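You operate a simulated robot arm through the tools that you are given. There is no shell and no other tool. Be economical: measure what you need, move in short steps, check, and stop when the job is done.

You are at the controls of a simulated robot arm. One attempt, no reset.

## Task
Open the bottom drawer of the roller bench, take the orange pad from the inside of the roller bench's bottom drawer and put it on the printed sheet on the top of the planning bench, then shut the drawer. Then put the yellow pad on the shelf under the humidifier. Then open the glass door. Do these in the order given. Set down upright: orange pad, yellow pad.

It is judged by the outcome, as a careful person would: the job done as asked, and still so three seconds after it is handed in. It fails if anything else is knocked over, pushed out of place, dropped, spilled or broken.

## Robot
A 7-joint arm with a vacuum gripper on a trunk, on a base that drives. Base frame: it is fixed to the floor where the robot stands at the start and does not move with it; the origin is under the middle of the robot, x ahead of it, y to its left, z up. Readings come in cm, degrees, newtons and seconds.
With the tool pointing down near the work surface it reaches from about 10 to 60 cm from the robot's upright axis, wherever it stands. Its first joint turns from -166.0 to 166.0 degrees. Places, roughly: bottom drawer of the roller bench [80, 0, 20]; glass door [-20, -750, 100]; orange pad (7x7x10 cm) [70, -10, 20]; printed sheet [100, -300, 75]; shelf under the humidifier (19x40 cm) [28, 38, 106]; yellow pad (7x7x9 cm) [70, -10, 30]. Payload 1.88 kg.
Tool frame: the origin (TCP) lies in the middle of the cups' lips, and z points out of the cups. The gripper has 1 cup of 3.2 cm across, covering 3.2 by 3.2 cm (tool x, y); the bellows give 1.4 cm. With the vacuum on, a cup seals on a smooth face that it is pressed against (1 to 4 N); it does not hold porous or soft things. The pull reaches 41 N.
Orientation is that of the tool frame in the base frame, as a unit quaternion [w, x, y, z]. With the cups facing straight down, the tool's x points along the base's -x, its y along +y and its z along -z.

## Interface
- The arm moves only by the tool move_arm. Its argument "steps" is a list of rows, each a list of 7 numbers: the vacuum: 1 switches it on, -1 off, then the shift along the tool's x, y, z in units of 25 mm (1.0 is 25 mm), then the turn, a rotation vector about the tool's x, y, z in units of 6 degrees (1.0 is 6 degrees). In form: [[suction, tx, ty, tz, wx, wy, wz], ...]. A call has 1 to 10 rows; each row shifts and turns the commanded pose from where the row before left it, along the tool's axes as they then stand. A call with a number of a shift or a turn outside -1 to 1 is refused whole. Each row takes 0.2 s and may step no farther than 5 cm and 8.6 degrees from the row before; otherwise, or with a gripper value out of range, the whole call is refused. Where a pose cannot be reached the arm comes as near as it can. A force on the tool above 40 N (or 10 N above the force at the start of the call, whichever is more), or a blocked arm, ends the call early, and 0.2 s more pass. The pull builds up within a second once a cup has sealed. Time passes only in rows, and 0.2 s behind the last, so rows that do not move give it time. The reply holds the time, the measured pose of the TCP, the force on the tool along the base axes and the pull of the vacuum, in the units named above and with some noise, with the torque about the TCP (base axes, N m) and any sound that the robot's microphone picked up.
- Cameras (640 x 400 px; columns grow to the right, rows downward): "scene" is now at [1.81, 17.06, 151.57]; the picture's right is [0.09, -1.00, 0.00], its down [-0.73, -0.07, -0.68] and it looks along [0.68, 0.06, -0.73] (base axes); focal length 277 px, centre (320, 200). "wrist" rides on the gripper at [8.2, 1.4, -21.6] in the tool frame; the picture's right is [-0.17, 0.99, 0.00], its down [-0.91, -0.15, -0.37] and it looks along [-0.37, -0.06, 0.93] (tool axes); focal length 243 px, centre (320, 200). There is no depth. A picture from a camera that has moved, and an enlarged one, comes with that camera's place and axes in the base frame and with its lens.
- grab_frame(camera): a new picture of that camera. It takes no simulated time.
- slide_trunk(by): slides the trunk up (or, below 0, down) by that many cm; the arm and the scene camera ride with it, the base frame stays. It gives what a move gives, with no picture.
- drive_base(legs): drives the robot by 1 to 6 legs, each [ahead, left, turn to the left] in cm, cm and degrees, along the robot's own axes; the way and the turn of a leg run together, so that a leg with both is an arc; at most 150 cm and 180 degrees a leg. The arm and the cameras ride along, it lands a little off, and it stops where it bumps. It gives what a move gives.
- turn_head(pan, tilt): turns the head with the scene camera to pan (to the left, within 155 degrees either way) and tilt (down, from -29 to 69), counted from straight ahead of the robot. It gives what a move gives.
- zoom(camera, box): a new picture of the part [left, top, right, bottom] of that camera's present view, enlarged. It takes no simulated time.
- job_done(): hands the job in; it is judged then, once.

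Work in short steps. Places have to be worked out from the pictures, the camera data and where the tool is seen: move nearer, look again, correct. Check each grasp and each placing, and mend what went wrong. You have 165 turns and 108 pictures in all, those below and enlarged ones among them. Switch the vacuum off and draw the arm clear of the work before you hand the job in, unless the task says otherwise; then end with one line.

The tools are called after "Call:" as name(argument=value, ...) on one line, values as JSON. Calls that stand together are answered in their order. move_arm: Moves the arm, as the interface text tells. Its arguments: {"type":"object","properties":{"steps":{"type":"array","items":{"type":"array","items":{"type":"number"}}}},"required":["steps"]} The other tools are called the same way: slide_trunk (by) slides the trunk up or down; drive_base (legs) drives the base; turn_head (pan, tilt) turns the head that bears the scene camera; grab_frame (camera) takes a picture; zoom (camera, box) takes an enlarged picture of a part of a camera's view; job_done () hands the job in.

At the start:

```text
t: 0.0
tool_pos: [35.33, 16.79, 129.95]
ee_rot: [0.001, -0.001, 1.0, -0.001]
force: [0.2, -0.2, -0.4]
wrist_torque: [-0.02, 0.01, 0.03]
pull: 0.0
trunk travel left (down, up): [-47.5, 11.5]
robot x, y, heading: [-0.09, 0.38, 0.1]
head pan, tilt: [5.2, 47.1]
```

scene: 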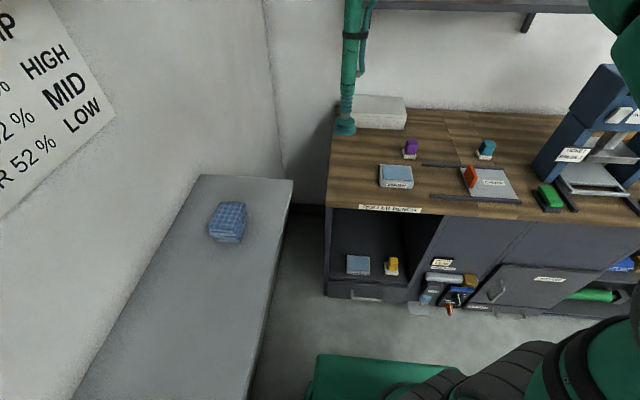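
wrist: 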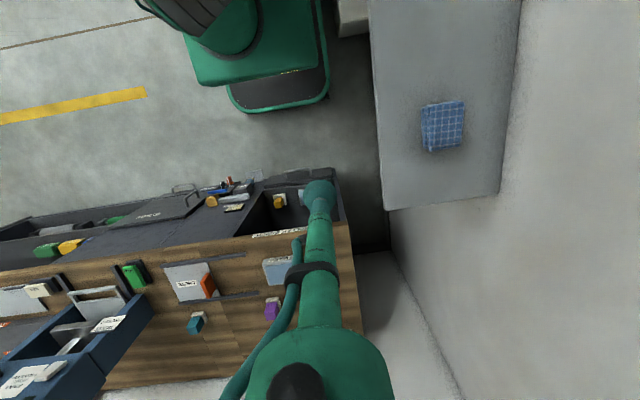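

I'll look at the bench more closely to find the drawer, the yellow pad and the wall shelf.

Call:
zoom(camera="scene", box=[310, 190, 640, 330])

Call:
turn_head(pan=60, tilt=25)

Call:
grab_frame(camera="scene")

```text
1.94 times, centred on (475, 260) of scene
camera zoom: at [1.81, 17.06, 151.57], right [0.09, -1.0, 0.0], down [-0.73, -0.07, -0.68], along [0.68, 0.06, -0.73], focal length 538 px, centre (19, 84)
```

zoom: 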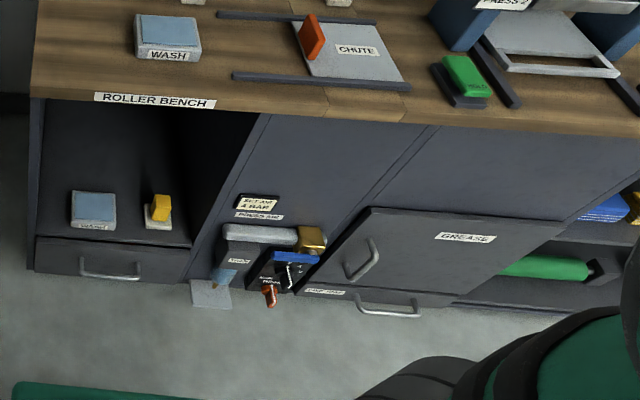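

```text
t: 1.2
tool_pos: [35.24, 16.72, 130.06]
ee_rot: [-0.001, 0.0, 1.0, 0.0]
force: [-0.6, 0.0, 0.3]
wrist_torque: [-0.03, -0.02, 0.0]
pull: 0.0
trunk travel left (down, up): [-47.5, 11.5]
robot x, y, heading: [-0.12, -0.14, 0.3]
head pan, tilt: [60.0, 25.0]
```

```text
104 pictures are left
camera scene: at [-1.5, 24.31, 154.92], right [0.87, -0.5, 0.0], down [-0.21, -0.37, -0.91], along [0.45, 0.78, -0.42], focal length 277 px, centre (320, 200)
```

scene: 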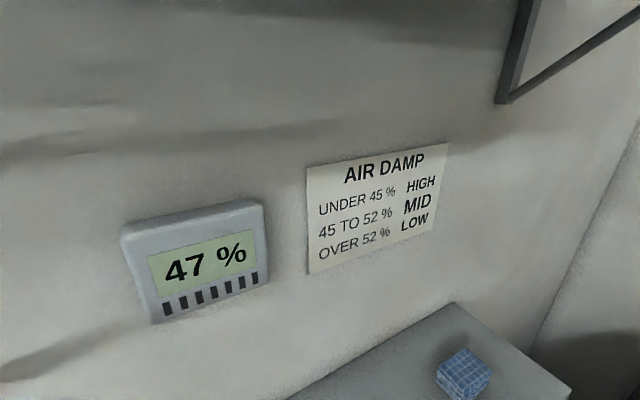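

The shelf with the blue pad is the wall shelf under the humidity gauge. Now a closer look at the drawer and the yellow pad.

Call:
turn_head(pan=0, tilt=58)

Call:
zoom(camera="scene", box=[280, 100, 440, 200])

Call:
grab_frame(camera="scene")

```text
t: 2.5
tool_pos: [35.26, 16.74, 129.97]
ee_rot: [0.0, -0.001, 1.0, 0.0]
force: [0.3, -0.6, 1.1]
wrist_torque: [-0.01, 0.01, 0.01]
pull: 0.1
trunk travel left (down, up): [-47.5, 11.5]
robot x, y, heading: [-0.15, 0.43, -0.0]
head pan, tilt: [0.0, 58.0]
```

```text
4.00 times, centred on (360, 150) of scene
camera zoom: at [0.78, 16.34, 150.16], right [0.0, -1.0, 0.0], down [-0.85, 0.0, -0.53], along [0.53, 0.0, -0.85], focal length 1109 px, centre (160, 400)
```

zoom: 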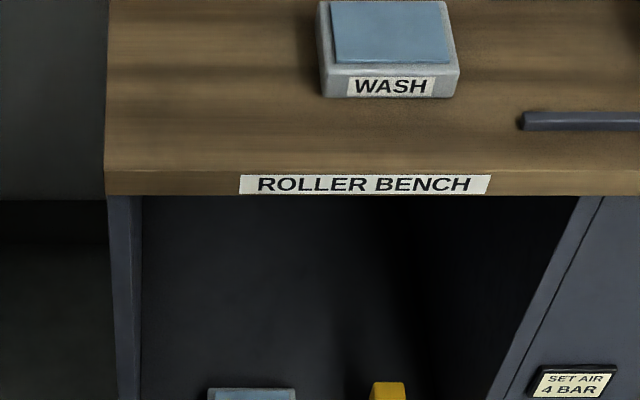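

```text
102 pictures are left
camera scene: at [0.78, 16.34, 150.16], right [0.0, -1.0, 0.0], down [-0.85, 0.0, -0.53], along [0.53, 0.0, -0.85], focal length 277 px, centre (320, 200)
```

scene: 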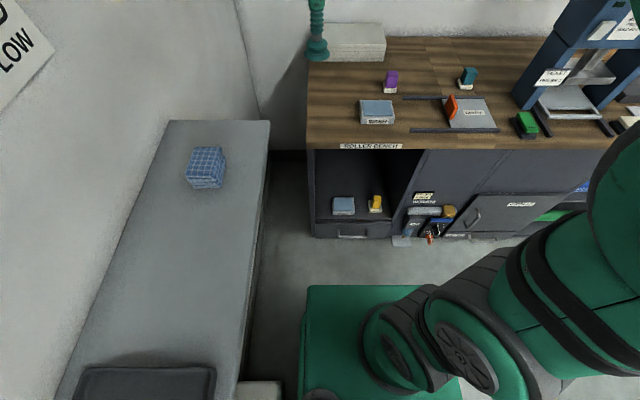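

The long grey surface at left could be the shelf at z≈106. I'll check its near end and what lies there.

Call:
turn_head(pan=70, tilt=60)

Call:
grab_frame(camera="scene")

Call:
turn_head(pan=100, tilt=20)

Call:
grab_frame(camera="scene")

```text
t: 4.0
tool_pos: [35.32, 16.72, 130.08]
ee_rot: [-0.001, 0.0, 1.0, 0.0]
force: [0.2, 0.7, -0.4]
wrist_torque: [-0.01, -0.01, -0.02]
pull: 0.0
trunk travel left (down, up): [-47.5, 11.5]
robot x, y, heading: [-0.19, -0.12, -0.3]
head pan, tilt: [70.0, 60.0]
```

```text
101 pictures are left
camera scene: at [-3.83, 22.6, 149.92], right [0.94, -0.34, 0.0], down [-0.3, -0.81, -0.5], along [0.17, 0.47, -0.87], focal length 277 px, centre (320, 200)
```

scene: 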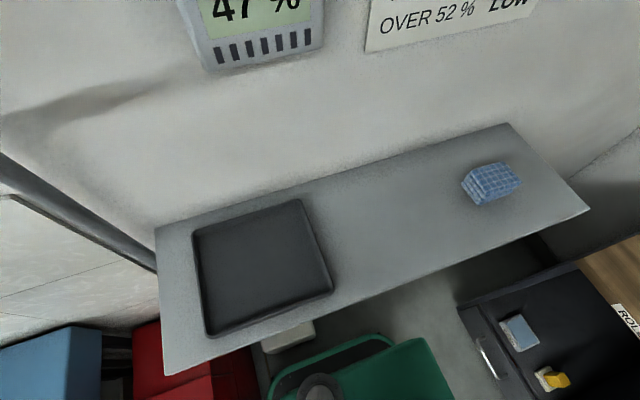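

```text
t: 5.0
tool_pos: [35.42, 16.73, 130.02]
ee_rot: [0.0, 0.0, 1.0, 0.0]
force: [0.1, 0.1, 0.6]
wrist_torque: [0.02, 0.01, 0.0]
pull: 0.0
trunk travel left (down, up): [-47.5, 11.5]
robot x, y, heading: [-0.04, -0.08, -0.0]
head pan, tilt: [100.0, 20.0]
```

```text
100 pictures are left
camera scene: at [-7.72, 25.51, 155.73], right [0.98, 0.17, 0.0], down [0.06, -0.34, -0.94], along [-0.16, 0.93, -0.34], focal length 277 px, centre (320, 200)
```

scene: 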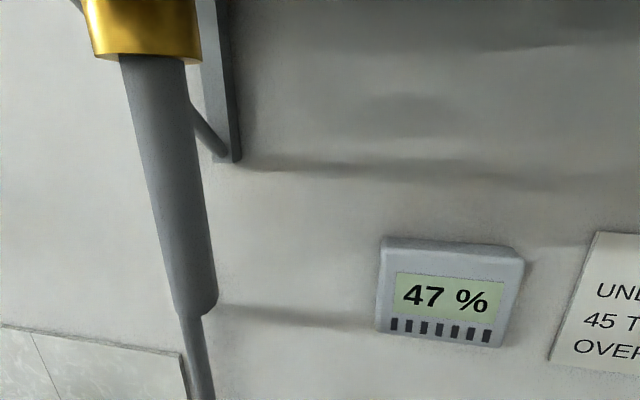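

The shelf has a tray at its near end, the blue pad at about (32,37), and free space around x≈15. Next I'll drop the trunk and tilt the head to see the drawer front better.

Call:
slide_trunk(by=-40)

Call:
turn_head(pan=-15, tilt=45)

Call:
grab_frame(camera="scene")

Call:
grab_frame(camera="wrist")

```text
t: 8.8
tool_pos: [35.35, 16.77, 89.98]
ee_rot: [-0.001, -0.001, 1.0, 0.0]
force: [0.7, -0.3, 0.2]
wrist_torque: [0.04, 0.0, -0.02]
pull: 0.1
trunk travel left (down, up): [-7.5, 51.5]
robot x, y, heading: [-0.07, 0.31, -0.3]
head pan, tilt: [100.0, 20.0]
```

```text
t: 10.8
tool_pos: [35.27, 16.86, 90.01]
ee_rot: [0.0, 0.0, 1.0, 0.0]
force: [-0.1, 0.3, -0.2]
wrist_torque: [0.02, 0.02, 0.01]
pull: 0.1
trunk travel left (down, up): [-7.5, 51.5]
robot x, y, heading: [-0.11, 0.03, 0.3]
head pan, tilt: [-15.0, 45.0]
```

```text
99 pictures are left
camera scene: at [1.75, 14.24, 111.87], right [-0.26, -0.97, 0.0], down [-0.68, 0.18, -0.71], along [0.68, -0.18, -0.71], focal length 277 px, centre (320, 200)
```

scene: 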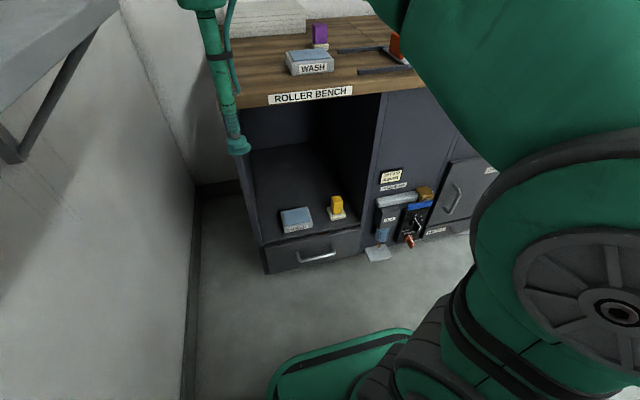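

```text
98 pictures are left
camera wrist: at [27.06, 18.1, 111.57], right [0.17, 0.99, 0.0], down [0.91, -0.15, 0.37], along [0.37, -0.06, -0.93], focal length 243 px, centre (320, 200)
```

wrist: 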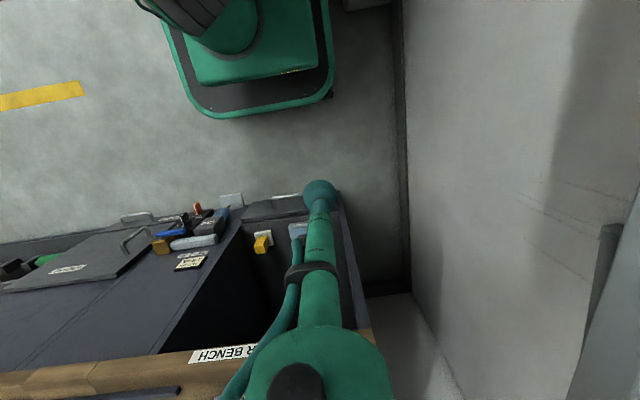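

The drawer, its handle and the yellow pad are visible. I'll zoom in on them.

Call:
zoom(camera="scene", box=[240, 150, 440, 280])

```text
3.08 times, centred on (340, 215) of scene
camera zoom: at [1.75, 14.24, 111.87], right [-0.26, -0.97, 0.0], down [-0.68, 0.18, -0.71], along [0.68, -0.18, -0.71], focal length 853 px, centre (258, 154)
```

zoom: 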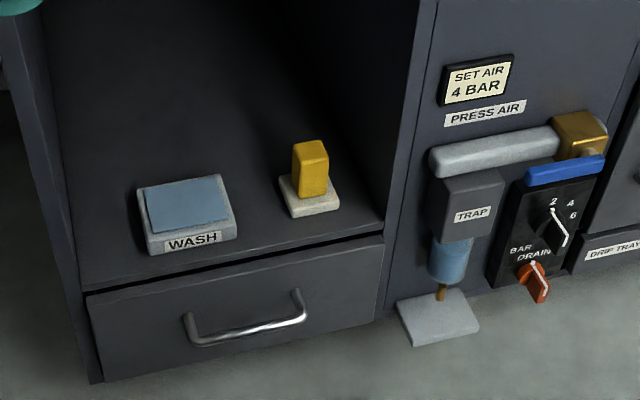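

The drawer face is at x≈68, z 1–20, y −22..20, with its U-handle at y −9..6. I'll roll the tool 180° so the camera rides on top, then pitch it horizontal.

Call:
move_arm(steps=[[-1, 0, 0, 0, 0, 0, 1], [-1, 0, 0, 0, 0, 0, 1], [-1, 0, 0, 0, 0, 0, 1], [-1, 0, 0, 0, 0, 0, 1], [-1, 0, 0, 0, 0, 0, 1], [-1, 0, 0, 0, 0, 0, 1], [-1, 0, 0, 0, 0, 0, 1], [-1, 0, 0, 0, 0, 0, 1], [-1, 0, 0, 0, 0, 0, 1], [-1, 0, 0, 0, 0, 0, 1]])

Call:
move_arm(steps=[[-1, 0, 0, 0, 0, 0, 1], [-1, 0, 0, 0, 0, 0, 1], [-1, 0, 0, 0, 0, 0, 1], [-1, 0, 0, 0, 0, 0, 1], [-1, 0, 0, 0, 0, 0, 1], [-1, 0, 0, 0, 0, 0, 1], [-1, 0, 0, 0, 0, 0, 1], [-1, 0, 0, 0, 0, 0, 1], [-1, 0, 0, 0, 0, 0, 1], [-1, 0, 0, 0, 0, 0, 1]])

Call:
move_arm(steps=[[-1, 0, 0, 0, 0, 0, 1], [-1, 0, 0, 0, 0, 0, 1], [-1, 0, 0, 0, 0, 0, 1], [-1, 0, 0, 0, 0, 0, 1], [-1, 0, 0, 0, 0, 0, 1], [-1, 0, 0, 0, 0, 0, 1], [-1, 0, 0, 0, 0, 0, 1], [-1, 0, 0, 0, 0, 0, 1], [-1, 0, 0, 0, 0, 0, 1], [-1, 0, 0, 0, 0, 0, 1]])

```text
t: 13.0
tool_pos: [35.41, 16.84, 90.08]
ee_rot: [0.001, 0.501, 0.866, 0.0]
force: [0.0, -0.3, 0.0]
wrist_torque: [-0.02, 0.0, 0.01]
pull: 0.0
trunk travel left (down, up): [-7.5, 51.5]
robot x, y, heading: [0.09, -0.17, -0.1]
head pan, tilt: [-15.0, 45.0]
```

```text
t: 15.2
tool_pos: [35.23, 16.75, 89.9]
ee_rot: [0.0, 0.867, 0.499, 0.0]
force: [0.0, 0.4, -0.9]
wrist_torque: [0.0, 0.01, -0.02]
pull: 0.1
trunk travel left (down, up): [-7.5, 51.5]
robot x, y, heading: [0.19, 0.25, 0.0]
head pan, tilt: [-15.0, 45.0]
```

```text
t: 17.4
tool_pos: [35.27, 16.76, 89.93]
ee_rot: [0.001, 1.0, 0.0, 0.001]
force: [-0.4, 0.0, 0.6]
wrist_torque: [0.0, 0.0, 0.01]
pull: 0.1
trunk travel left (down, up): [-7.5, 51.5]
robot x, y, heading: [0.17, -0.27, 0.0]
head pan, tilt: [-15.0, 45.0]
```

Roll done. Now I'll lower about 25 cm in front of the bench, moving slightly forward and to the right.

Call:
move_arm(steps=[[-1, 0.4, 0, 1, 0, 0, 0], [-1, 0.4, 0, 1, 0, 0, 0], [-1, 0.4, 0, 1, 0, 0, 0], [-1, 0.4, 0, 1, 0, 0, 0], [-1, 0.4, 0, 1, 0, 0, 0], [-1, 0, 0, 1, 0, 0, 0], [-1, 0, 0, 1, 0, 0, 0], [-1, 0, 0, 1, 0, 0, 0], [-1, 0, 0, 1, 0, 0, 0], [-1, 0, 0, 1, 0, 0, 0]])

Call:
move_arm(steps=[[-1, 0, 0, 0, 0, 1, 0], [-1, 0, 0, 0, 0, 1, 0], [-1, 0, 0, 0, 0, 1, 0], [-1, 0, 0, 0, 0, 1, 0], [-1, 0, 0, 0, 0, 1, 0], [-1, 0, 0, 0, 0, 1, 0], [-1, 0, 0, 0, 0, 1, 0], [-1, 0, 0, 0, 0, 1, 0], [-1, 0, 0, 0, 0, 1, 0], [-1, 0, 0, 0, 0, 1, 0]])

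Call:
grab_frame(camera="scene")

Call:
grab_frame(camera="wrist")

```text
t: 19.8
tool_pos: [41.42, 16.84, 61.84]
ee_rot: [0.015, 0.999, -0.002, -0.036]
force: [-0.3, 0.4, 0.5]
wrist_torque: [0.03, 0.01, 0.0]
pull: 0.1
trunk travel left (down, up): [-7.5, 51.5]
robot x, y, heading: [0.15, 0.14, -0.1]
head pan, tilt: [-15.0, 45.0]
stopped in row 10: the arm was blocked; the commanded pose is now the measured one
```

```text
t: 20.3
tool_pos: [41.47, 16.3, 53.44]
ee_rot: [0.071, 0.994, 0.001, -0.079]
force: [-0.2, -0.5, -0.4]
wrist_torque: [0.04, 0.0, -0.01]
pull: 0.1
out of reach, approached as far as the arm can: row 2
trunk travel left (down, up): [-7.5, 51.5]
robot x, y, heading: [0.16, -0.09, -0.2]
head pan, tilt: [-15.0, 45.0]
stopped in row 2: the arm was blocked; the commanded pose is now the measured one
```

```text
96 pictures are left
camera scene: at [2.96, 14.35, 111.13], right [-0.26, -0.97, 0.0], down [-0.69, 0.18, -0.7], along [0.67, -0.18, -0.71], focal length 277 px, centre (320, 200)
```

scene: 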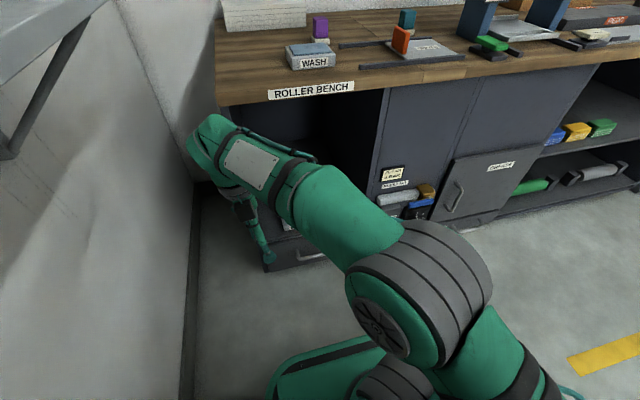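

```text
95 pictures are left
camera wrist: at [52.97, 17.84, 73.41], right [-0.15, -0.97, 0.16], down [-0.85, 0.21, 0.49], along [-0.51, -0.07, -0.86], focal length 243 px, centre (320, 200)
```

wrist: 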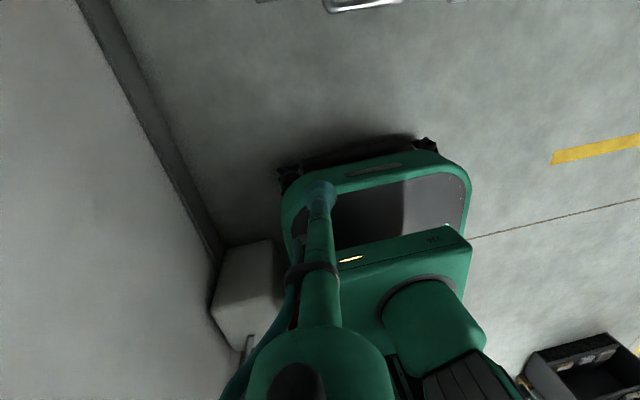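

The arm seems near an awkward configuration. I'll try small rows: a bit farther from the body while pitching up.

Call:
move_arm(steps=[[-1, 0.5, 0, 0, 0, 0.5, 0], [-1, 0.5, 0, 0, 0, 0.5, 0], [-1, 0.5, 0, 0, 0, 0.5, 0], [-1, 0.5, 0, 0, 0, 0.5, 0]])

```text
t: 21.5
tool_pos: [47.22, 15.9, 52.89]
ee_rot: [0.08, 0.996, 0.036, -0.004]
force: [0.4, 0.4, 0.1]
wrist_torque: [0.0, 0.01, 0.02]
pull: 0.0
out of reach, approached as far as the arm can: row 2, 3, 4
trunk travel left (down, up): [-7.5, 51.5]
robot x, y, heading: [-0.2, 0.36, 0.1]
head pan, tilt: [-15.0, 45.0]
stopped in row 4: the arm was blocked; the commanded pose is now the measured one
```

This looks like Panda-style kinematics, where pointing the tool forward at floor height is out of range but sideways works. So I'll stand side-on to the bench, facing +y with the bench on my right. First I'll raise the arm and look at the floor to the right.

Call:
move_arm(steps=[[-1, 0, 0, -1, 0, 0, 0], [-1, 0, 0, -1, 0, 0, 0], [-1, 0, 0, -1, 0, 0, 0], [-1, 0, 0, -1, 0, 0, 0], [-1, 0, 0, -1, 0, 0, 0], [-1, 0, 0, -1, 0, 0, 0]])

Call:
turn_head(pan=-80, tilt=30)

Call:
grab_frame(camera="scene")

```text
t: 22.9
tool_pos: [46.43, 17.94, 68.95]
ee_rot: [0.08, 0.996, 0.031, 0.006]
force: [-0.3, 0.1, -0.5]
wrist_torque: [-0.01, -0.01, -0.01]
pull: 0.1
trunk travel left (down, up): [-7.5, 51.5]
robot x, y, heading: [-0.06, -0.09, 0.1]
head pan, tilt: [-15.0, 45.0]
```

```text
t: 24.2
tool_pos: [46.35, 18.04, 69.02]
ee_rot: [0.08, 0.996, 0.032, 0.005]
force: [-0.2, -0.3, 0.0]
wrist_torque: [0.0, 0.01, -0.02]
pull: 0.0
trunk travel left (down, up): [-7.5, 51.5]
robot x, y, heading: [0.21, 0.21, -0.1]
head pan, tilt: [-80.0, 30.0]
```

```text
94 pictures are left
camera scene: at [-4.52, 7.44, 114.13], right [-0.98, -0.17, 0.0], down [-0.09, 0.49, -0.87], along [0.15, -0.85, -0.5], focal length 277 px, centre (320, 200)
```

scene: 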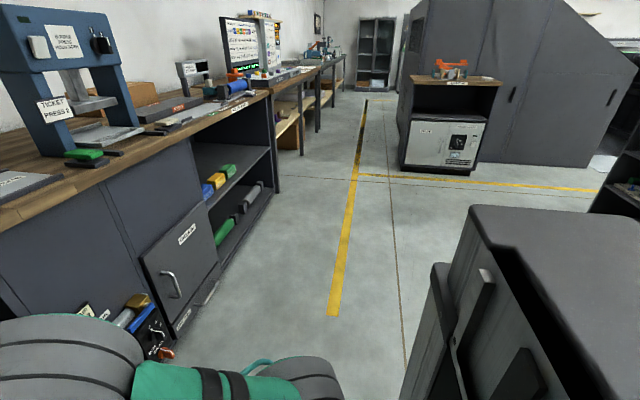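

The way to −y is clear, with a dark cabinet around x<−35. I'll strafe right and a bit forward, then turn left 90°.

Call:
drive_base(legs=[[8, -42, 0], [0, 0, 45]])

Call:
drive_base(legs=[[0, 0, 45]])

Call:
turn_head(pan=-60, tilt=50)

Call:
grab_frame(camera="scene")

```text
t: 28.9
tool_pos: [28.42, 4.15, 68.95]
ee_rot: [0.072, 0.91, 0.407, 0.035]
force: [0.3, 0.5, -0.2]
wrist_torque: [0.0, -0.06, -0.01]
pull: 0.0
trunk travel left (down, up): [-7.5, 51.5]
robot x, y, heading: [8.07, -41.32, 44.5]
head pan, tilt: [-80.0, 30.0]
```

```text
t: 31.3
tool_pos: [-9.52, 5.45, 68.97]
ee_rot: [0.053, 0.686, 0.723, 0.06]
force: [-0.2, -0.3, 0.5]
wrist_torque: [-0.01, 0.02, -0.01]
pull: 0.1
trunk travel left (down, up): [-7.5, 51.5]
robot x, y, heading: [8.17, -41.22, 89.5]
head pan, tilt: [-80.0, 30.0]
```

```text
t: 32.2
tool_pos: [-9.49, 5.44, 68.97]
ee_rot: [0.054, 0.686, 0.724, 0.06]
force: [-0.2, 0.5, -0.3]
wrist_torque: [0.01, 0.02, -0.02]
pull: 0.1
trunk travel left (down, up): [-7.5, 51.5]
robot x, y, heading: [8.01, -41.36, 89.4]
head pan, tilt: [-60.0, 50.0]
```

```text
93 pictures are left
camera scene: at [-1.9, -43.24, 111.18], right [0.49, -0.87, 0.0], down [-0.67, -0.37, -0.64], along [0.56, 0.32, -0.77], focal length 277 px, centre (320, 200)
```

scene: 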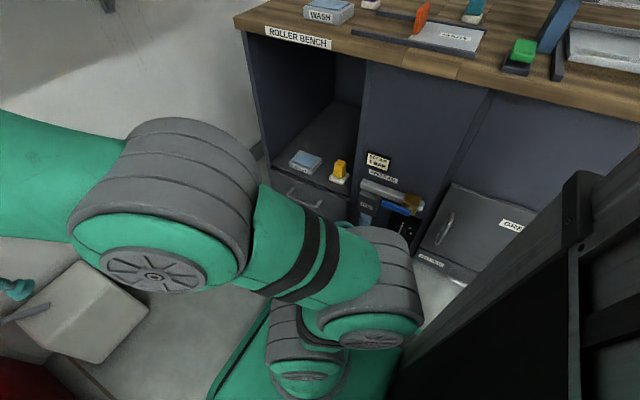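

Now I'll rotate the tool to point toward the bench (+x) while moving it in +x.

Call:
move_arm(steps=[[-1, 0, 1, 0, -1, 0, 0], [-1, 0, 0.995, 0.1, -1, 0, 0], [-1, 0, 0.978, 0.208, -1, 0, 0], [-1, 0, 0.951, 0.309, -1, 0, 0], [-1, 0, 0.914, 0.407, -1, 0, 0], [-1, 0, 0.866, 0.5, -1, 0, 0], [-1, 0, 0.809, 0.588, -1, 0, 0], [-1, 0, 0.743, 0.669, -1, 0, 0], [-1, 0, 0.669, 0.743, -1, 0, 0], [-1, 0, 0.588, 0.809, -1, 0, 0]])

Call:
move_arm(steps=[[-1, 0, 0.5, 0.866, -1, 0, 0], [-1, 0, 0.4, 0.91, -1, 0, 0], [-1, 0, 0.3, 0.95, -1, 0, 0], [-1, 0, 0.2, 0.97, -1, 0, 0]])

Call:
grab_frame(camera="scene")

```text
t: 34.4
tool_pos: [14.97, 6.66, 73.14]
ee_rot: [0.39, 0.567, 0.596, 0.414]
force: [-0.6, 0.2, -0.5]
wrist_torque: [-0.01, 0.01, -0.02]
pull: 0.0
trunk travel left (down, up): [-7.5, 51.5]
robot x, y, heading: [7.91, -41.08, 89.4]
head pan, tilt: [-60.0, 50.0]
```

```text
t: 35.4
tool_pos: [24.92, 7.26, 74.64]
ee_rot: [0.499, 0.473, 0.497, 0.529]
force: [0.3, -0.3, -0.1]
wrist_torque: [0.01, 0.0, 0.02]
pull: 0.1
trunk travel left (down, up): [-7.5, 51.5]
robot x, y, heading: [7.57, -41.06, 89.6]
head pan, tilt: [-60.0, 50.0]
```

```text
92 pictures are left
camera scene: at [-1.91, -43.25, 111.18], right [0.49, -0.87, 0.0], down [-0.67, -0.38, -0.64], along [0.56, 0.32, -0.77], focal length 277 px, centre (320, 200)
```

scene: 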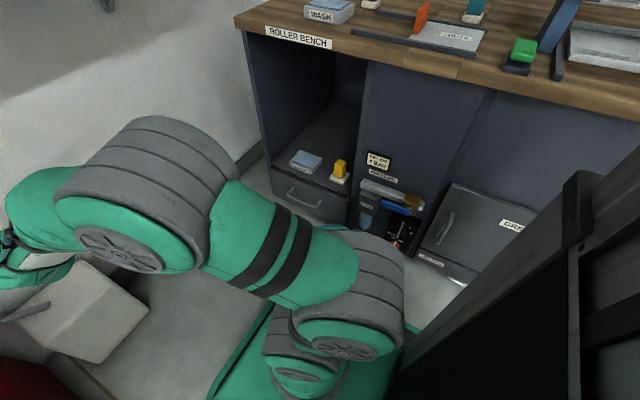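

Tool is nearly horizontal. I'll trim its orientation and lower it.

Call:
move_arm(steps=[[-1, 0, 0, 0, 0.56, -0.52, 0], [-1, 0, -1, 0, 0, 0, 0], [-1, 0, -1, 0, 0, 0, 0], [-1, 0, -1, 0, 0, 0, 0], [-1, 0, -1, 0, 0, 0, 0], [-1, 0, -1, 0, 0, 0, 0], [-1, 0, -1, 0, 0, 0, 0], [-1, 0, -1, 0, 0, 0, 0]])

Call:
move_arm(steps=[[-1, 0, -1, 0, 0, 0, 0], [-1, 0, -1, 0, 0, 0, 0], [-1, 0, -1, 0, 0, 0, 0], [-1, 0, -1, 0, 0, 0, 0], [-1, 0, -1, 0, 0, 0, 0], [-1, 0, -1, 0, 0, 0, 0], [-1, 0, -1, 0, 0, 0, 0], [-1, 0, -1, 0, 0, 0, 0]])

Call:
grab_frame(camera="scene")

Call:
grab_frame(camera="wrist")

```text
t: 37.2
tool_pos: [22.59, 8.98, 60.29]
ee_rot: [0.501, 0.503, 0.498, 0.498]
force: [1.0, 0.6, -0.5]
wrist_torque: [-0.01, 0.04, -0.02]
pull: 0.1
out of reach, approached as far as the arm can: row 6, 7, 8
trunk travel left (down, up): [-7.5, 51.5]
robot x, y, heading: [8.13, -41.04, 89.3]
head pan, tilt: [-60.0, 50.0]
```

```text
t: 39.0
tool_pos: [16.65, 14.78, 44.88]
ee_rot: [0.5, 0.504, 0.498, 0.499]
force: [0.3, -0.8, 0.1]
wrist_torque: [-0.02, 0.05, -0.01]
pull: 0.0
out of reach, approached as far as the arm can: row 1, 2, 3, 4, 5, 6, 7, 8
trunk travel left (down, up): [-7.5, 51.5]
robot x, y, heading: [7.59, -41.26, 89.1]
head pan, tilt: [-60.0, 50.0]
```

```text
91 pictures are left
camera scene: at [-1.9, -43.25, 111.18], right [0.49, -0.87, 0.0], down [-0.67, -0.38, -0.64], along [0.56, 0.32, -0.77], focal length 277 px, centre (320, 200)
```

scene: 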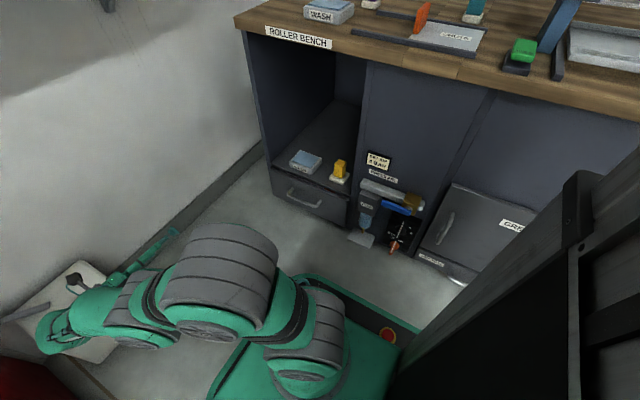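

```text
90 pictures are left
camera wrist: at [-5.0, 23.08, 46.23], right [0.0, -0.17, 0.99], down [-0.38, -0.91, -0.16], along [0.92, -0.37, -0.06], focal length 243 px, centre (320, 200)
```

wrist: 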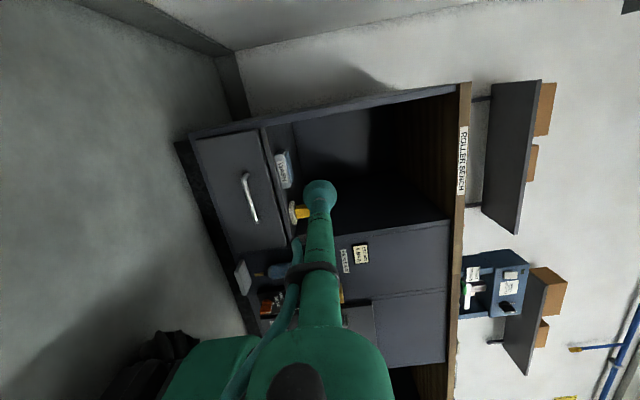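

Orientation holds. I'll bring the tool toward +x, away from the white box.

Call:
move_arm(steps=[[-1, -0.2, 0, 1, 0, 0, 0], [-1, -0.2, 0, 1, 0, 0, 0], [-1, -0.2, 0, 1, 0, 0, 0], [-1, -0.2, 0, 1, 0, 0, 0], [-1, -0.2, 0, 1, 0, 0, 0], [-1, -0.2, 0, 1, 0, 0, 0], [-1, -0.2, 0, 1, 0, 0, 0], [-1, -0.2, 0, 1, 0, 0, 0], [-1, -0.2, 0, 1, 0, 0, 0]])

Call:
grab_frame(camera="wrist")

```text
t: 41.0
tool_pos: [30.59, 21.8, 49.82]
ee_rot: [0.503, 0.503, 0.499, 0.496]
force: [0.2, 0.5, -0.3]
wrist_torque: [0.0, 0.0, -0.02]
pull: 0.2
out of reach, approached as far as the arm can: row 1, 2, 3, 4, 5, 6, 7, 8, 9
trunk travel left (down, up): [-7.5, 51.5]
robot x, y, heading: [7.96, -40.77, 89.0]
head pan, tilt: [-60.0, 50.0]
```

```text
89 pictures are left
camera wrist: at [9.05, 30.13, 51.13], right [0.0, -0.16, 0.99], down [-0.38, -0.91, -0.15], along [0.92, -0.38, -0.06], focal length 243 px, centre (320, 200)
```

wrist: 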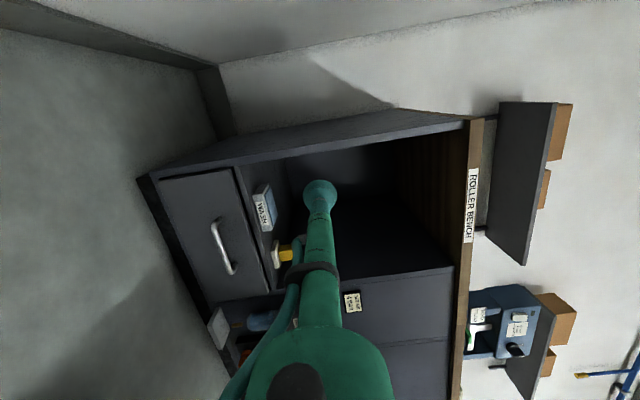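

I think joint 7 is at its limit because of the earlier 180° roll. I'll unroll −270°, so the camera ends up on top with the joint mid-range.

Call:
move_arm(steps=[[-1, 0, 0, 0, 0, 0, -1], [-1, 0, 0, 0, 0, 0, -1], [-1, 0, 0, 0, 0, 0, -1], [-1, 0, 0, 0, 0, 0, -1], [-1, 0, 0, 0, 0, 0, -1], [-1, 0, 0, 0, 0, 0, -1], [-1, 0, 0, 0, 0, 0, -1], [-1, 0, 0, 0, 0, 0, -1], [-1, 0, 0, 0, 0, 0, -1], [-1, 0, 0, 0, 0, 0, -1]])

Call:
move_arm(steps=[[-1, 0, 0, 0, 0, 0, -1], [-1, 0, 0, 0, 0, 0, -1], [-1, 0, 0, 0, 0, 0, -1], [-1, 0, 0, 0, 0, 0, -1], [-1, 0, 0, 0, 0, 0, -1], [-1, 0, 0, 0, 0, 0, -1], [-1, 0, 0, 0, 0, 0, -1], [-1, 0, 0, 0, 0, 0, -1], [-1, 0, 0, 0, 0, 0, -1], [-1, 0, 0, 0, 0, 0, -1]])

Call:
move_arm(steps=[[-1, 0, 0, 0, 0, 0, -1], [-1, 0, 0, 0, 0, 0, -1], [-1, 0, 0, 0, 0, 0, -1], [-1, 0, 0, 0, 0, 0, -1], [-1, 0, 0, 0, 0, 0, -1], [-1, 0, 0, 0, 0, 0, -1], [-1, 0, 0, 0, 0, 0, -1], [-1, 0, 0, 0, 0, 0, -1], [-1, 0, 0, 0, 0, 0, -1], [-1, 0, 0, 0, 0, 0, -1]])

Call:
move_arm(steps=[[-1, 0, 0, 0, 0, 0, -1], [-1, 0, 0, 0, 0, 0, -1], [-1, 0, 0, 0, 0, 0, -1], [-1, 0, 0, 0, 0, 0, -1], [-1, 0, 0, 0, 0, 0, -1], [-1, 0, 0, 0, 0, 0, -1], [-1, 0, 0, 0, 0, 0, -1], [-1, 0, 0, 0, 0, 0, -1], [-1, 0, 0, 0, 0, 0, -1], [-1, 0, 0, 0, 0, 0, -1]])

Call:
move_arm(steps=[[-1, 0, 0, 0, 0, 0, -1], [-1, 0, 0, 0, 0, 0, -1], [-1, 0, 0, 0, 0, 0, -1], [-1, 0, 0, 0, 0, 0, -1], [-1, 0, 0, 0, 0, 0, -1]])

Call:
grab_frame(camera="scene")

Call:
grab_frame(camera="wrist")

```text
t: 43.2
tool_pos: [30.62, 21.61, 49.84]
ee_rot: [0.681, 0.185, 0.684, 0.185]
force: [0.2, 0.2, -0.3]
wrist_torque: [-0.01, -0.01, -0.01]
pull: 0.1
trunk travel left (down, up): [-7.5, 51.5]
robot x, y, heading: [7.75, -41.03, 89.4]
head pan, tilt: [-60.0, 50.0]
```

```text
t: 45.4
tool_pos: [30.59, 21.66, 49.78]
ee_rot: [0.682, -0.182, 0.685, -0.18]
force: [0.3, -0.9, -0.4]
wrist_torque: [-0.01, -0.04, -0.06]
pull: 0.0
trunk travel left (down, up): [-7.5, 51.5]
robot x, y, heading: [8.14, -41.25, 89.5]
head pan, tilt: [-60.0, 50.0]
```

```text
t: 47.6
tool_pos: [30.53, 21.45, 49.83]
ee_rot: [0.501, -0.499, 0.502, -0.498]
force: [0.3, -0.6, -0.1]
wrist_torque: [-0.02, -0.01, 0.0]
pull: 0.1
trunk travel left (down, up): [-7.5, 51.5]
robot x, y, heading: [7.8, -41.24, 89.1]
head pan, tilt: [-60.0, 50.0]
```

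```text
t: 49.8
tool_pos: [30.59, 21.65, 49.62]
ee_rot: [-0.185, 0.684, -0.185, 0.682]
force: [-0.3, 0.6, 0.7]
wrist_torque: [0.03, 0.03, 0.0]
pull: 0.1
trunk travel left (down, up): [-7.5, 51.5]
robot x, y, heading: [7.82, -41.32, 89.3]
head pan, tilt: [-60.0, 50.0]
```

```text
t: 51.0
tool_pos: [30.59, 21.66, 49.82]
ee_rot: [-0.002, 0.709, -0.002, 0.706]
force: [0.5, -0.1, -0.1]
wrist_torque: [0.0, -0.06, 0.02]
pull: 0.0
trunk travel left (down, up): [-7.5, 51.5]
robot x, y, heading: [8.0, -41.25, 89.3]
head pan, tilt: [-60.0, 50.0]
```

```text
88 pictures are left
camera scene: at [-1.9, -43.23, 111.18], right [0.49, -0.87, 0.0], down [-0.67, -0.38, -0.64], along [0.56, 0.32, -0.77], focal length 277 px, centre (320, 200)
```

scene: 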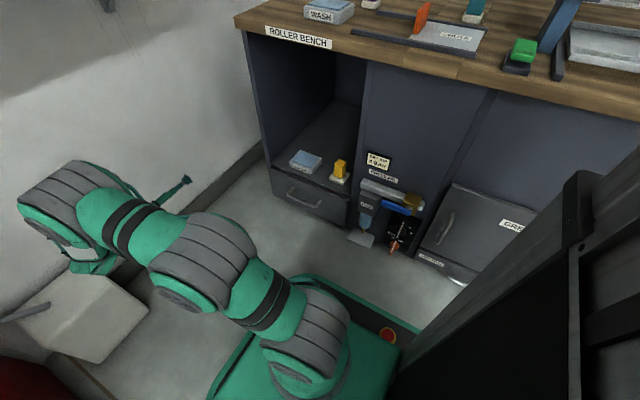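

```text
87 pictures are left
camera wrist: at [8.96, 20.17, 57.92], right [0.0, -0.99, -0.17], down [-0.38, 0.16, -0.91], along [0.93, 0.06, -0.37], focal length 243 px, centre (320, 200)
```

wrist: 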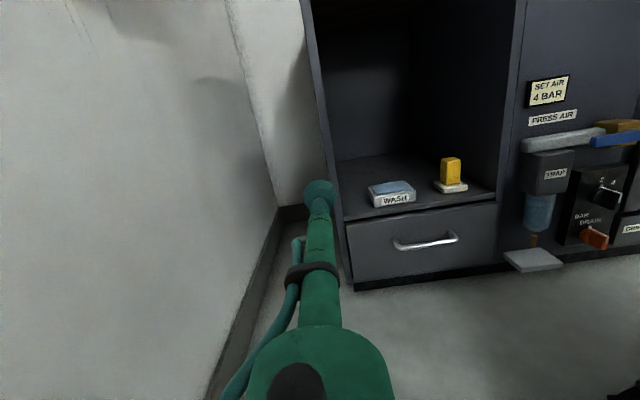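

The wrist camera is now upright with a good view. I'll move down and toward −y (tool y+).

Call:
move_arm(steps=[[-1, -0.9, 0.8, 0.2, 0, 0, 0], [-1, -0.9, 0.8, 0.2, 0, 0, 0], [-1, -0.9, 0.8, 0.2, 0, 0, 0], [-1, -0.9, 0.8, 0.2, 0, 0, 0], [-1, -0.9, 0.8, 0.2, 0, 0, 0], [-1, -0.9, 0.8, 0.2, 0, 0, 0], [-1, -0.9, 0.8, 0.2, 0, 0, 0], [-1, -0.9, 0.8, 0.2, 0, 0, 0], [-1, -0.9, 0.8, 0.2, 0, 0, 0], [-1, -0.9, 0.8, 0.2, 0, 0, 0]])

Call:
grab_frame(camera="wrist")

```text
t: 53.2
tool_pos: [35.41, 1.73, 27.03]
ee_rot: [-0.002, 0.708, -0.002, 0.706]
force: [-0.9, 0.4, -1.1]
wrist_torque: [-0.02, -0.01, 0.02]
pull: 0.2
trunk travel left (down, up): [-7.5, 51.5]
robot x, y, heading: [8.29, -41.12, 89.4]
head pan, tilt: [-60.0, 50.0]
```

```text
86 pictures are left
camera wrist: at [13.73, 0.34, 35.26], right [0.0, -0.98, -0.17], down [-0.38, 0.16, -0.91], along [0.93, 0.06, -0.37], focal length 243 px, centre (320, 200)
```

wrist: 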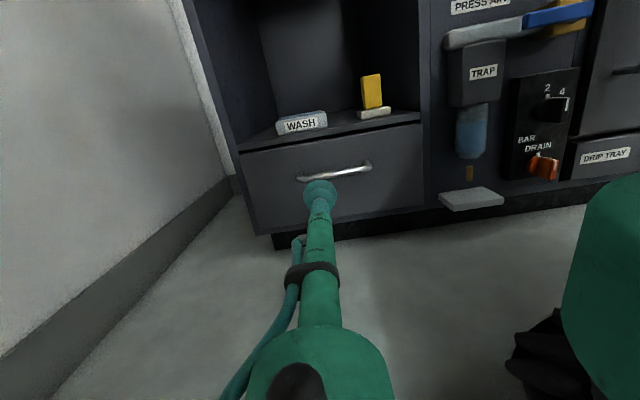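

Triangulated from both cameras: drawer face x≈65, z 8–28, handle at z≈21.5, so the area below the handle around z≈13 is free for the cup. I'll go down and check the reach.

Call:
move_arm(steps=[[-1, -0.8, 0.1, 0, 0, 0, 0], [-1, -0.8, 0.1, 0, 0, 0, 0], [-1, -0.8, 0.1, 0, 0, 0, 0], [-1, -0.8, 0.1, 0, 0, 0, 0], [-1, -0.8, 0.1, 0, 0, 0, 0], [-1, -0.8, 0.1, 0, 0, 0, 0], [-1, -0.6, 0.1, 0, 0, 0, 0]])

Call:
drive_base(legs=[[0, -18, 0]])

Call:
grab_frame(camera="wrist")

Call:
grab_frame(camera="scene")

```text
t: 54.8
tool_pos: [35.38, 0.09, 13.54]
ee_rot: [-0.002, 0.708, -0.002, 0.706]
force: [0.0, 0.7, -1.0]
wrist_torque: [0.02, 0.01, -0.02]
pull: 0.0
trunk travel left (down, up): [-7.5, 51.5]
robot x, y, heading: [8.22, -40.95, 89.4]
head pan, tilt: [-60.0, 50.0]
```

```text
t: 56.3
tool_pos: [53.06, -0.03, 13.71]
ee_rot: [-0.002, 0.708, -0.002, 0.706]
force: [-0.6, 0.2, 0.8]
wrist_torque: [-0.03, 0.02, 0.04]
pull: 0.1
trunk travel left (down, up): [-7.5, 51.5]
robot x, y, heading: [25.76, -41.6, 89.4]
head pan, tilt: [-60.0, 50.0]
```

```text
85 pictures are left
camera wrist: at [31.47, -1.58, 21.84], right [0.0, -0.99, -0.17], down [-0.38, 0.16, -0.91], along [0.93, 0.07, -0.37], focal length 243 px, centre (320, 200)
```

wrist: 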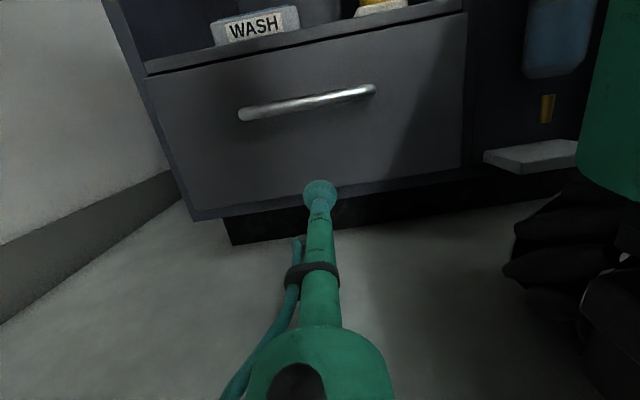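

```text
84 pictures are left
camera scene: at [15.84, -43.43, 111.18], right [0.49, -0.87, 0.0], down [-0.67, -0.38, -0.64], along [0.56, 0.32, -0.77], focal length 277 px, centre (320, 200)
```

scene: 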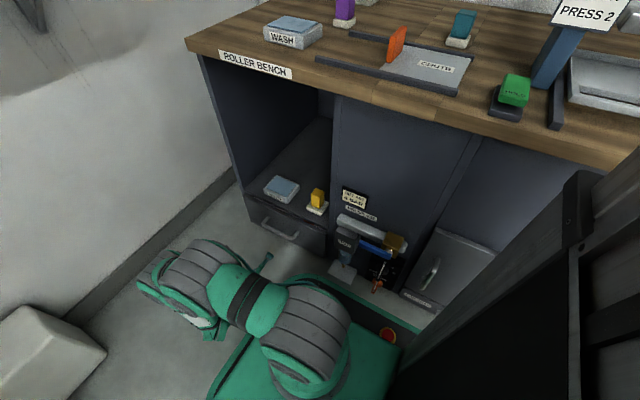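

Geometry checks out: the face bottom is at z≈8 and the cup at 13.7 is below the handle. Advancing with vacuum on, small rows near contact.

Call:
move_arm(steps=[[1, 0, 0, 0.8, 0, 0, 0], [1, 0, 0, 0.8, 0, 0, 0], [1, 0, 0, 0.8, 0, 0, 0], [1, 0, 0, 0.8, 0, 0, 0], [1, 0, 0, 0.6, 0, 0, 0]])

Call:
move_arm(steps=[[1, 0, 0, 0.2, 0, 0, 0], [1, 0, 0, 0.2, 0, 0, 0], [1, 0, 0, 0.2, 0, 0, 0]])

```text
t: 57.5
tool_pos: [62.82, 0.07, 13.58]
ee_rot: [-0.003, 0.708, -0.001, 0.706]
force: [-0.1, 0.4, -0.6]
wrist_torque: [-0.02, 0.02, -0.02]
pull: 0.0
trunk travel left (down, up): [-7.5, 51.5]
robot x, y, heading: [25.79, -41.54, 89.5]
head pan, tilt: [-60.0, 50.0]
```

```text
t: 58.3
tool_pos: [63.98, -0.04, 13.75]
ee_rot: [-0.003, 0.708, 0.0, 0.706]
force: [-31.0, -0.4, 3.5]
wrist_torque: [-0.22, -0.03, -0.1]
pull: 40.7
trunk travel left (down, up): [-7.5, 51.5]
robot x, y, heading: [25.22, -41.33, 89.5]
head pan, tilt: [-60.0, 50.0]
```

Sealed (pull 40.7). Easing the press and pulling gently.

Call:
move_arm(steps=[[1, 0, 0, -0.3, 0, 0, 0], [1, 0, 0, -0.3, 0, 0, 0], [1, 0, 0, -0.3, 0, 0, 0], [1, 0, 0, -0.3, 0, 0, 0], [1, 0, 0, -0.3, 0, 0, 0]])

Call:
grab_frame(camera="wrist")

```text
t: 59.5
tool_pos: [60.26, -0.11, 13.65]
ee_rot: [-0.004, 0.708, -0.003, 0.706]
force: [0.5, 3.9, 6.5]
wrist_torque: [-0.42, 0.01, -0.03]
pull: 40.4
trunk travel left (down, up): [-7.5, 51.5]
robot x, y, heading: [25.38, -41.33, 89.9]
head pan, tilt: [-60.0, 50.0]
```

```text
83 pictures are left
camera wrist: at [38.69, -1.53, 21.86], right [0.0, -0.98, -0.17], down [-0.38, 0.16, -0.91], along [0.93, 0.07, -0.37], focal length 243 px, centre (320, 200)
```

wrist: 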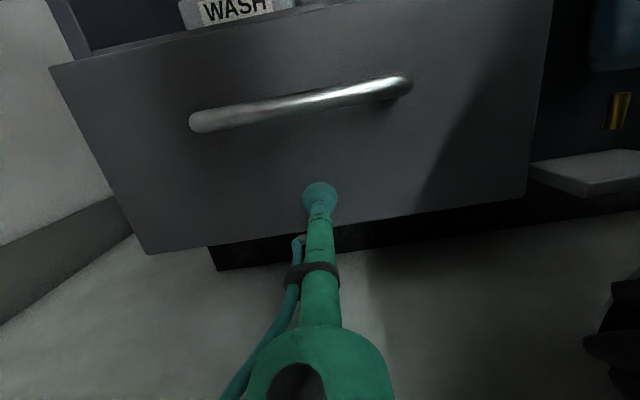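

The drawer slides. I'll drive the base left (−x) so base and drawer move together.

Call:
drive_base(legs=[[0, 10, 0]])

Call:
drive_base(legs=[[0, 8, 0]])

Call:
grab_frame(camera="scene")

```text
t: 60.6
tool_pos: [50.26, 0.06, 13.67]
ee_rot: [-0.002, 0.708, -0.003, 0.706]
force: [-1.5, -3.2, 15.3]
wrist_torque: [0.03, 0.1, 0.0]
pull: 40.7
trunk travel left (down, up): [-7.5, 51.5]
robot x, y, heading: [15.71, -41.32, 89.2]
head pan, tilt: [-60.0, 50.0]
```

```text
t: 61.7
tool_pos: [42.19, 0.02, 13.61]
ee_rot: [-0.003, 0.708, -0.002, 0.707]
force: [-0.9, -4.5, 9.6]
wrist_torque: [0.17, 0.08, 0.06]
pull: 40.5
trunk travel left (down, up): [-7.5, 51.5]
robot x, y, heading: [7.67, -41.27, 89.2]
head pan, tilt: [-60.0, 50.0]
```

```text
82 pictures are left
camera scene: at [-2.25, -43.33, 111.18], right [0.49, -0.87, 0.0], down [-0.67, -0.38, -0.64], along [0.56, 0.32, -0.77], focal length 277 px, centre (320, 200)
```

scene: 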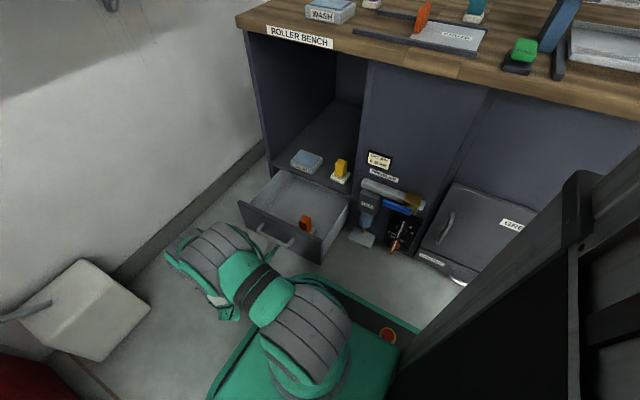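

The drawer is ~21 cm open and the orange pad is visible near its front. Zooming.

Call:
zoom(camera="scene", box=[230, 150, 390, 260])

```text
3.64 times, centred on (310, 205) of scene
camera zoom: at [-2.25, -43.33, 111.18], right [0.49, -0.87, 0.0], down [-0.67, -0.38, -0.64], along [0.56, 0.32, -0.77], focal length 1008 px, centre (356, 182)
```

zoom: 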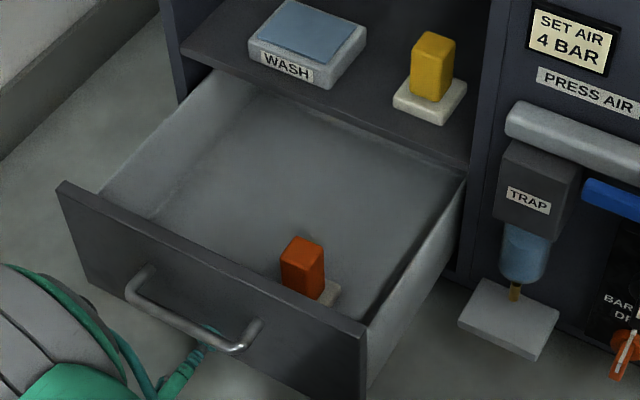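

The orange block's top is at about (53,−5,20). I'll open 5 cm more for clearance, then release and back off.

Call:
drive_base(legs=[[0, 5, 0]])

Call:
move_arm(steps=[[-1, 0, 0, 0, 0, 0, 0], [-1, 0, 0, 0, 0, 0, 0], [-1, 0, 0, -0.2, 0, 0, 0], [-1, 0, 0, -0.8, 0, 0, 0], [-1, 0, 0, -1, 0, 0, 0], [-1, 0, 0, -1, 0, 0, 0]])

Call:
grab_frame(camera="scene")

```text
t: 62.6
tool_pos: [37.2, 0.07, 13.69]
ee_rot: [-0.002, 0.707, -0.002, 0.707]
force: [11.7, -3.1, 3.9]
wrist_torque: [0.3, 0.01, 0.05]
pull: 40.5
trunk travel left (down, up): [-7.5, 51.5]
robot x, y, heading: [2.61, -41.02, 89.5]
head pan, tilt: [-60.0, 50.0]
```

```text
t: 64.0
tool_pos: [29.54, -0.1, 13.72]
ee_rot: [-0.001, 0.707, -0.003, 0.707]
force: [0.1, -0.6, 0.5]
wrist_torque: [0.01, 0.01, -0.02]
pull: 0.1
trunk travel left (down, up): [-7.5, 51.5]
robot x, y, heading: [2.63, -41.14, 89.3]
head pan, tilt: [-60.0, 50.0]
```

```text
80 pictures are left
camera scene: at [-7.28, -43.26, 111.18], right [0.49, -0.87, 0.0], down [-0.67, -0.38, -0.64], along [0.56, 0.32, -0.77], focal length 277 px, centre (320, 200)
```

scene: 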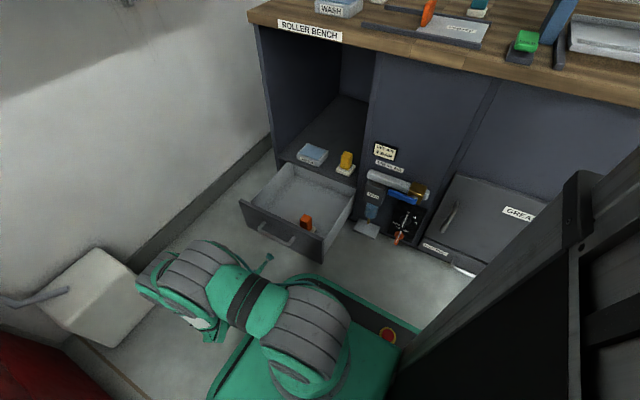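

Drawer open ~26 cm. I'll raise the tool then pitch it down.

Call:
move_arm(steps=[[-1, 1, 0, 0, 0, 0, 0], [-1, 1, 0, 0, 0, 0, 0], [-1, 1, 0, 0, 0, 0, 0], [-1, 1, 0, 0, 0, 0, 0], [-1, 1, 0, 0, 0, 0, 0], [-1, 1, 0, 0, 0, 0, 0], [-1, 1, 0, 0, 0, 0, 0], [-1, 1, 0, 0, 0, 0, 0], [-1, 1, 0, 0, 0, 0, 0], [-1, 1, 0, 0, 0, 0, 0]])

Call:
move_arm(steps=[[-1, 0.2, 0, 0, 0, -1, 0], [-1, 0.2, 0, 0, 0, -1, 0], [-1, 0.2, 0, 0, 0, -1, 0], [-1, 0.2, 0, 0, 0, -1, 0], [-1, 0.2, 0, 0, 0, -1, 0], [-1, 0.2, 0, 0, 0, -1, 0], [-1, 0.2, 0, 0, 0, -1, 0], [-1, 0.2, 0, 0, 0, -1, 0], [-1, 0.2, 0, 0, 0, -1, 0], [-1, 0.2, 0, 0, 0, -1, 0]])

Call:
move_arm(steps=[[-1, 0, 0, 0, 0, -1, 0], [-1, 0, 0, 0, 0, -1, 0], [-1, 0, 0, 0, 0, -1, 0], [-1, 0, 0, 0, 0, -1, 0], [-1, 0, 0, 0, 0, -1, 0]])

Call:
grab_frame(camera="wrist")

```text
t: 66.2
tool_pos: [29.67, -0.13, 38.72]
ee_rot: [-0.002, 0.708, -0.002, 0.707]
force: [-0.5, 1.0, 0.3]
wrist_torque: [-0.01, -0.01, -0.01]
pull: 0.0
trunk travel left (down, up): [-7.5, 51.5]
robot x, y, heading: [2.46, -40.88, 89.5]
head pan, tilt: [-60.0, 50.0]
```

```text
t: 68.4
tool_pos: [31.81, -0.11, 42.87]
ee_rot: [-0.004, 0.966, -0.001, 0.257]
force: [0.6, -0.2, 0.0]
wrist_torque: [-0.02, -0.03, 0.01]
pull: 0.0
trunk travel left (down, up): [-7.5, 51.5]
robot x, y, heading: [2.49, -40.81, 89.0]
head pan, tilt: [-60.0, 50.0]
```

```text
t: 69.6
tool_pos: [31.79, -0.15, 42.8]
ee_rot: [-0.004, 1.0, 0.0, -0.001]
force: [0.4, -0.1, 0.0]
wrist_torque: [-0.03, 0.0, -0.04]
pull: 0.1
trunk travel left (down, up): [-7.5, 51.5]
robot x, y, heading: [2.48, -40.95, 89.4]
head pan, tilt: [-60.0, 50.0]
```

```text
79 pictures are left
camera wrist: at [40.06, -1.82, 64.4], right [-0.17, -0.99, -0.01], down [-0.91, 0.15, 0.38], along [-0.37, 0.07, -0.93], focal length 243 px, centre (320, 200)
```

wrist: 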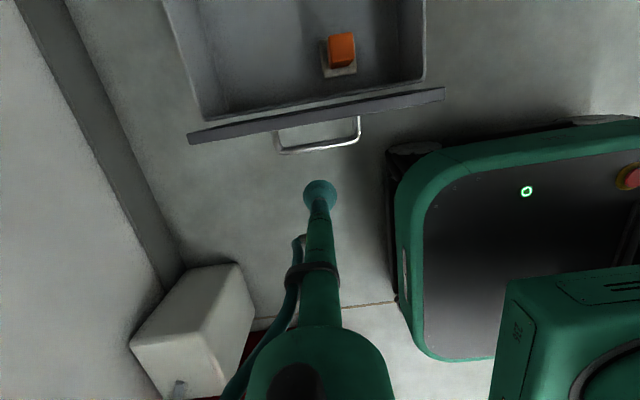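

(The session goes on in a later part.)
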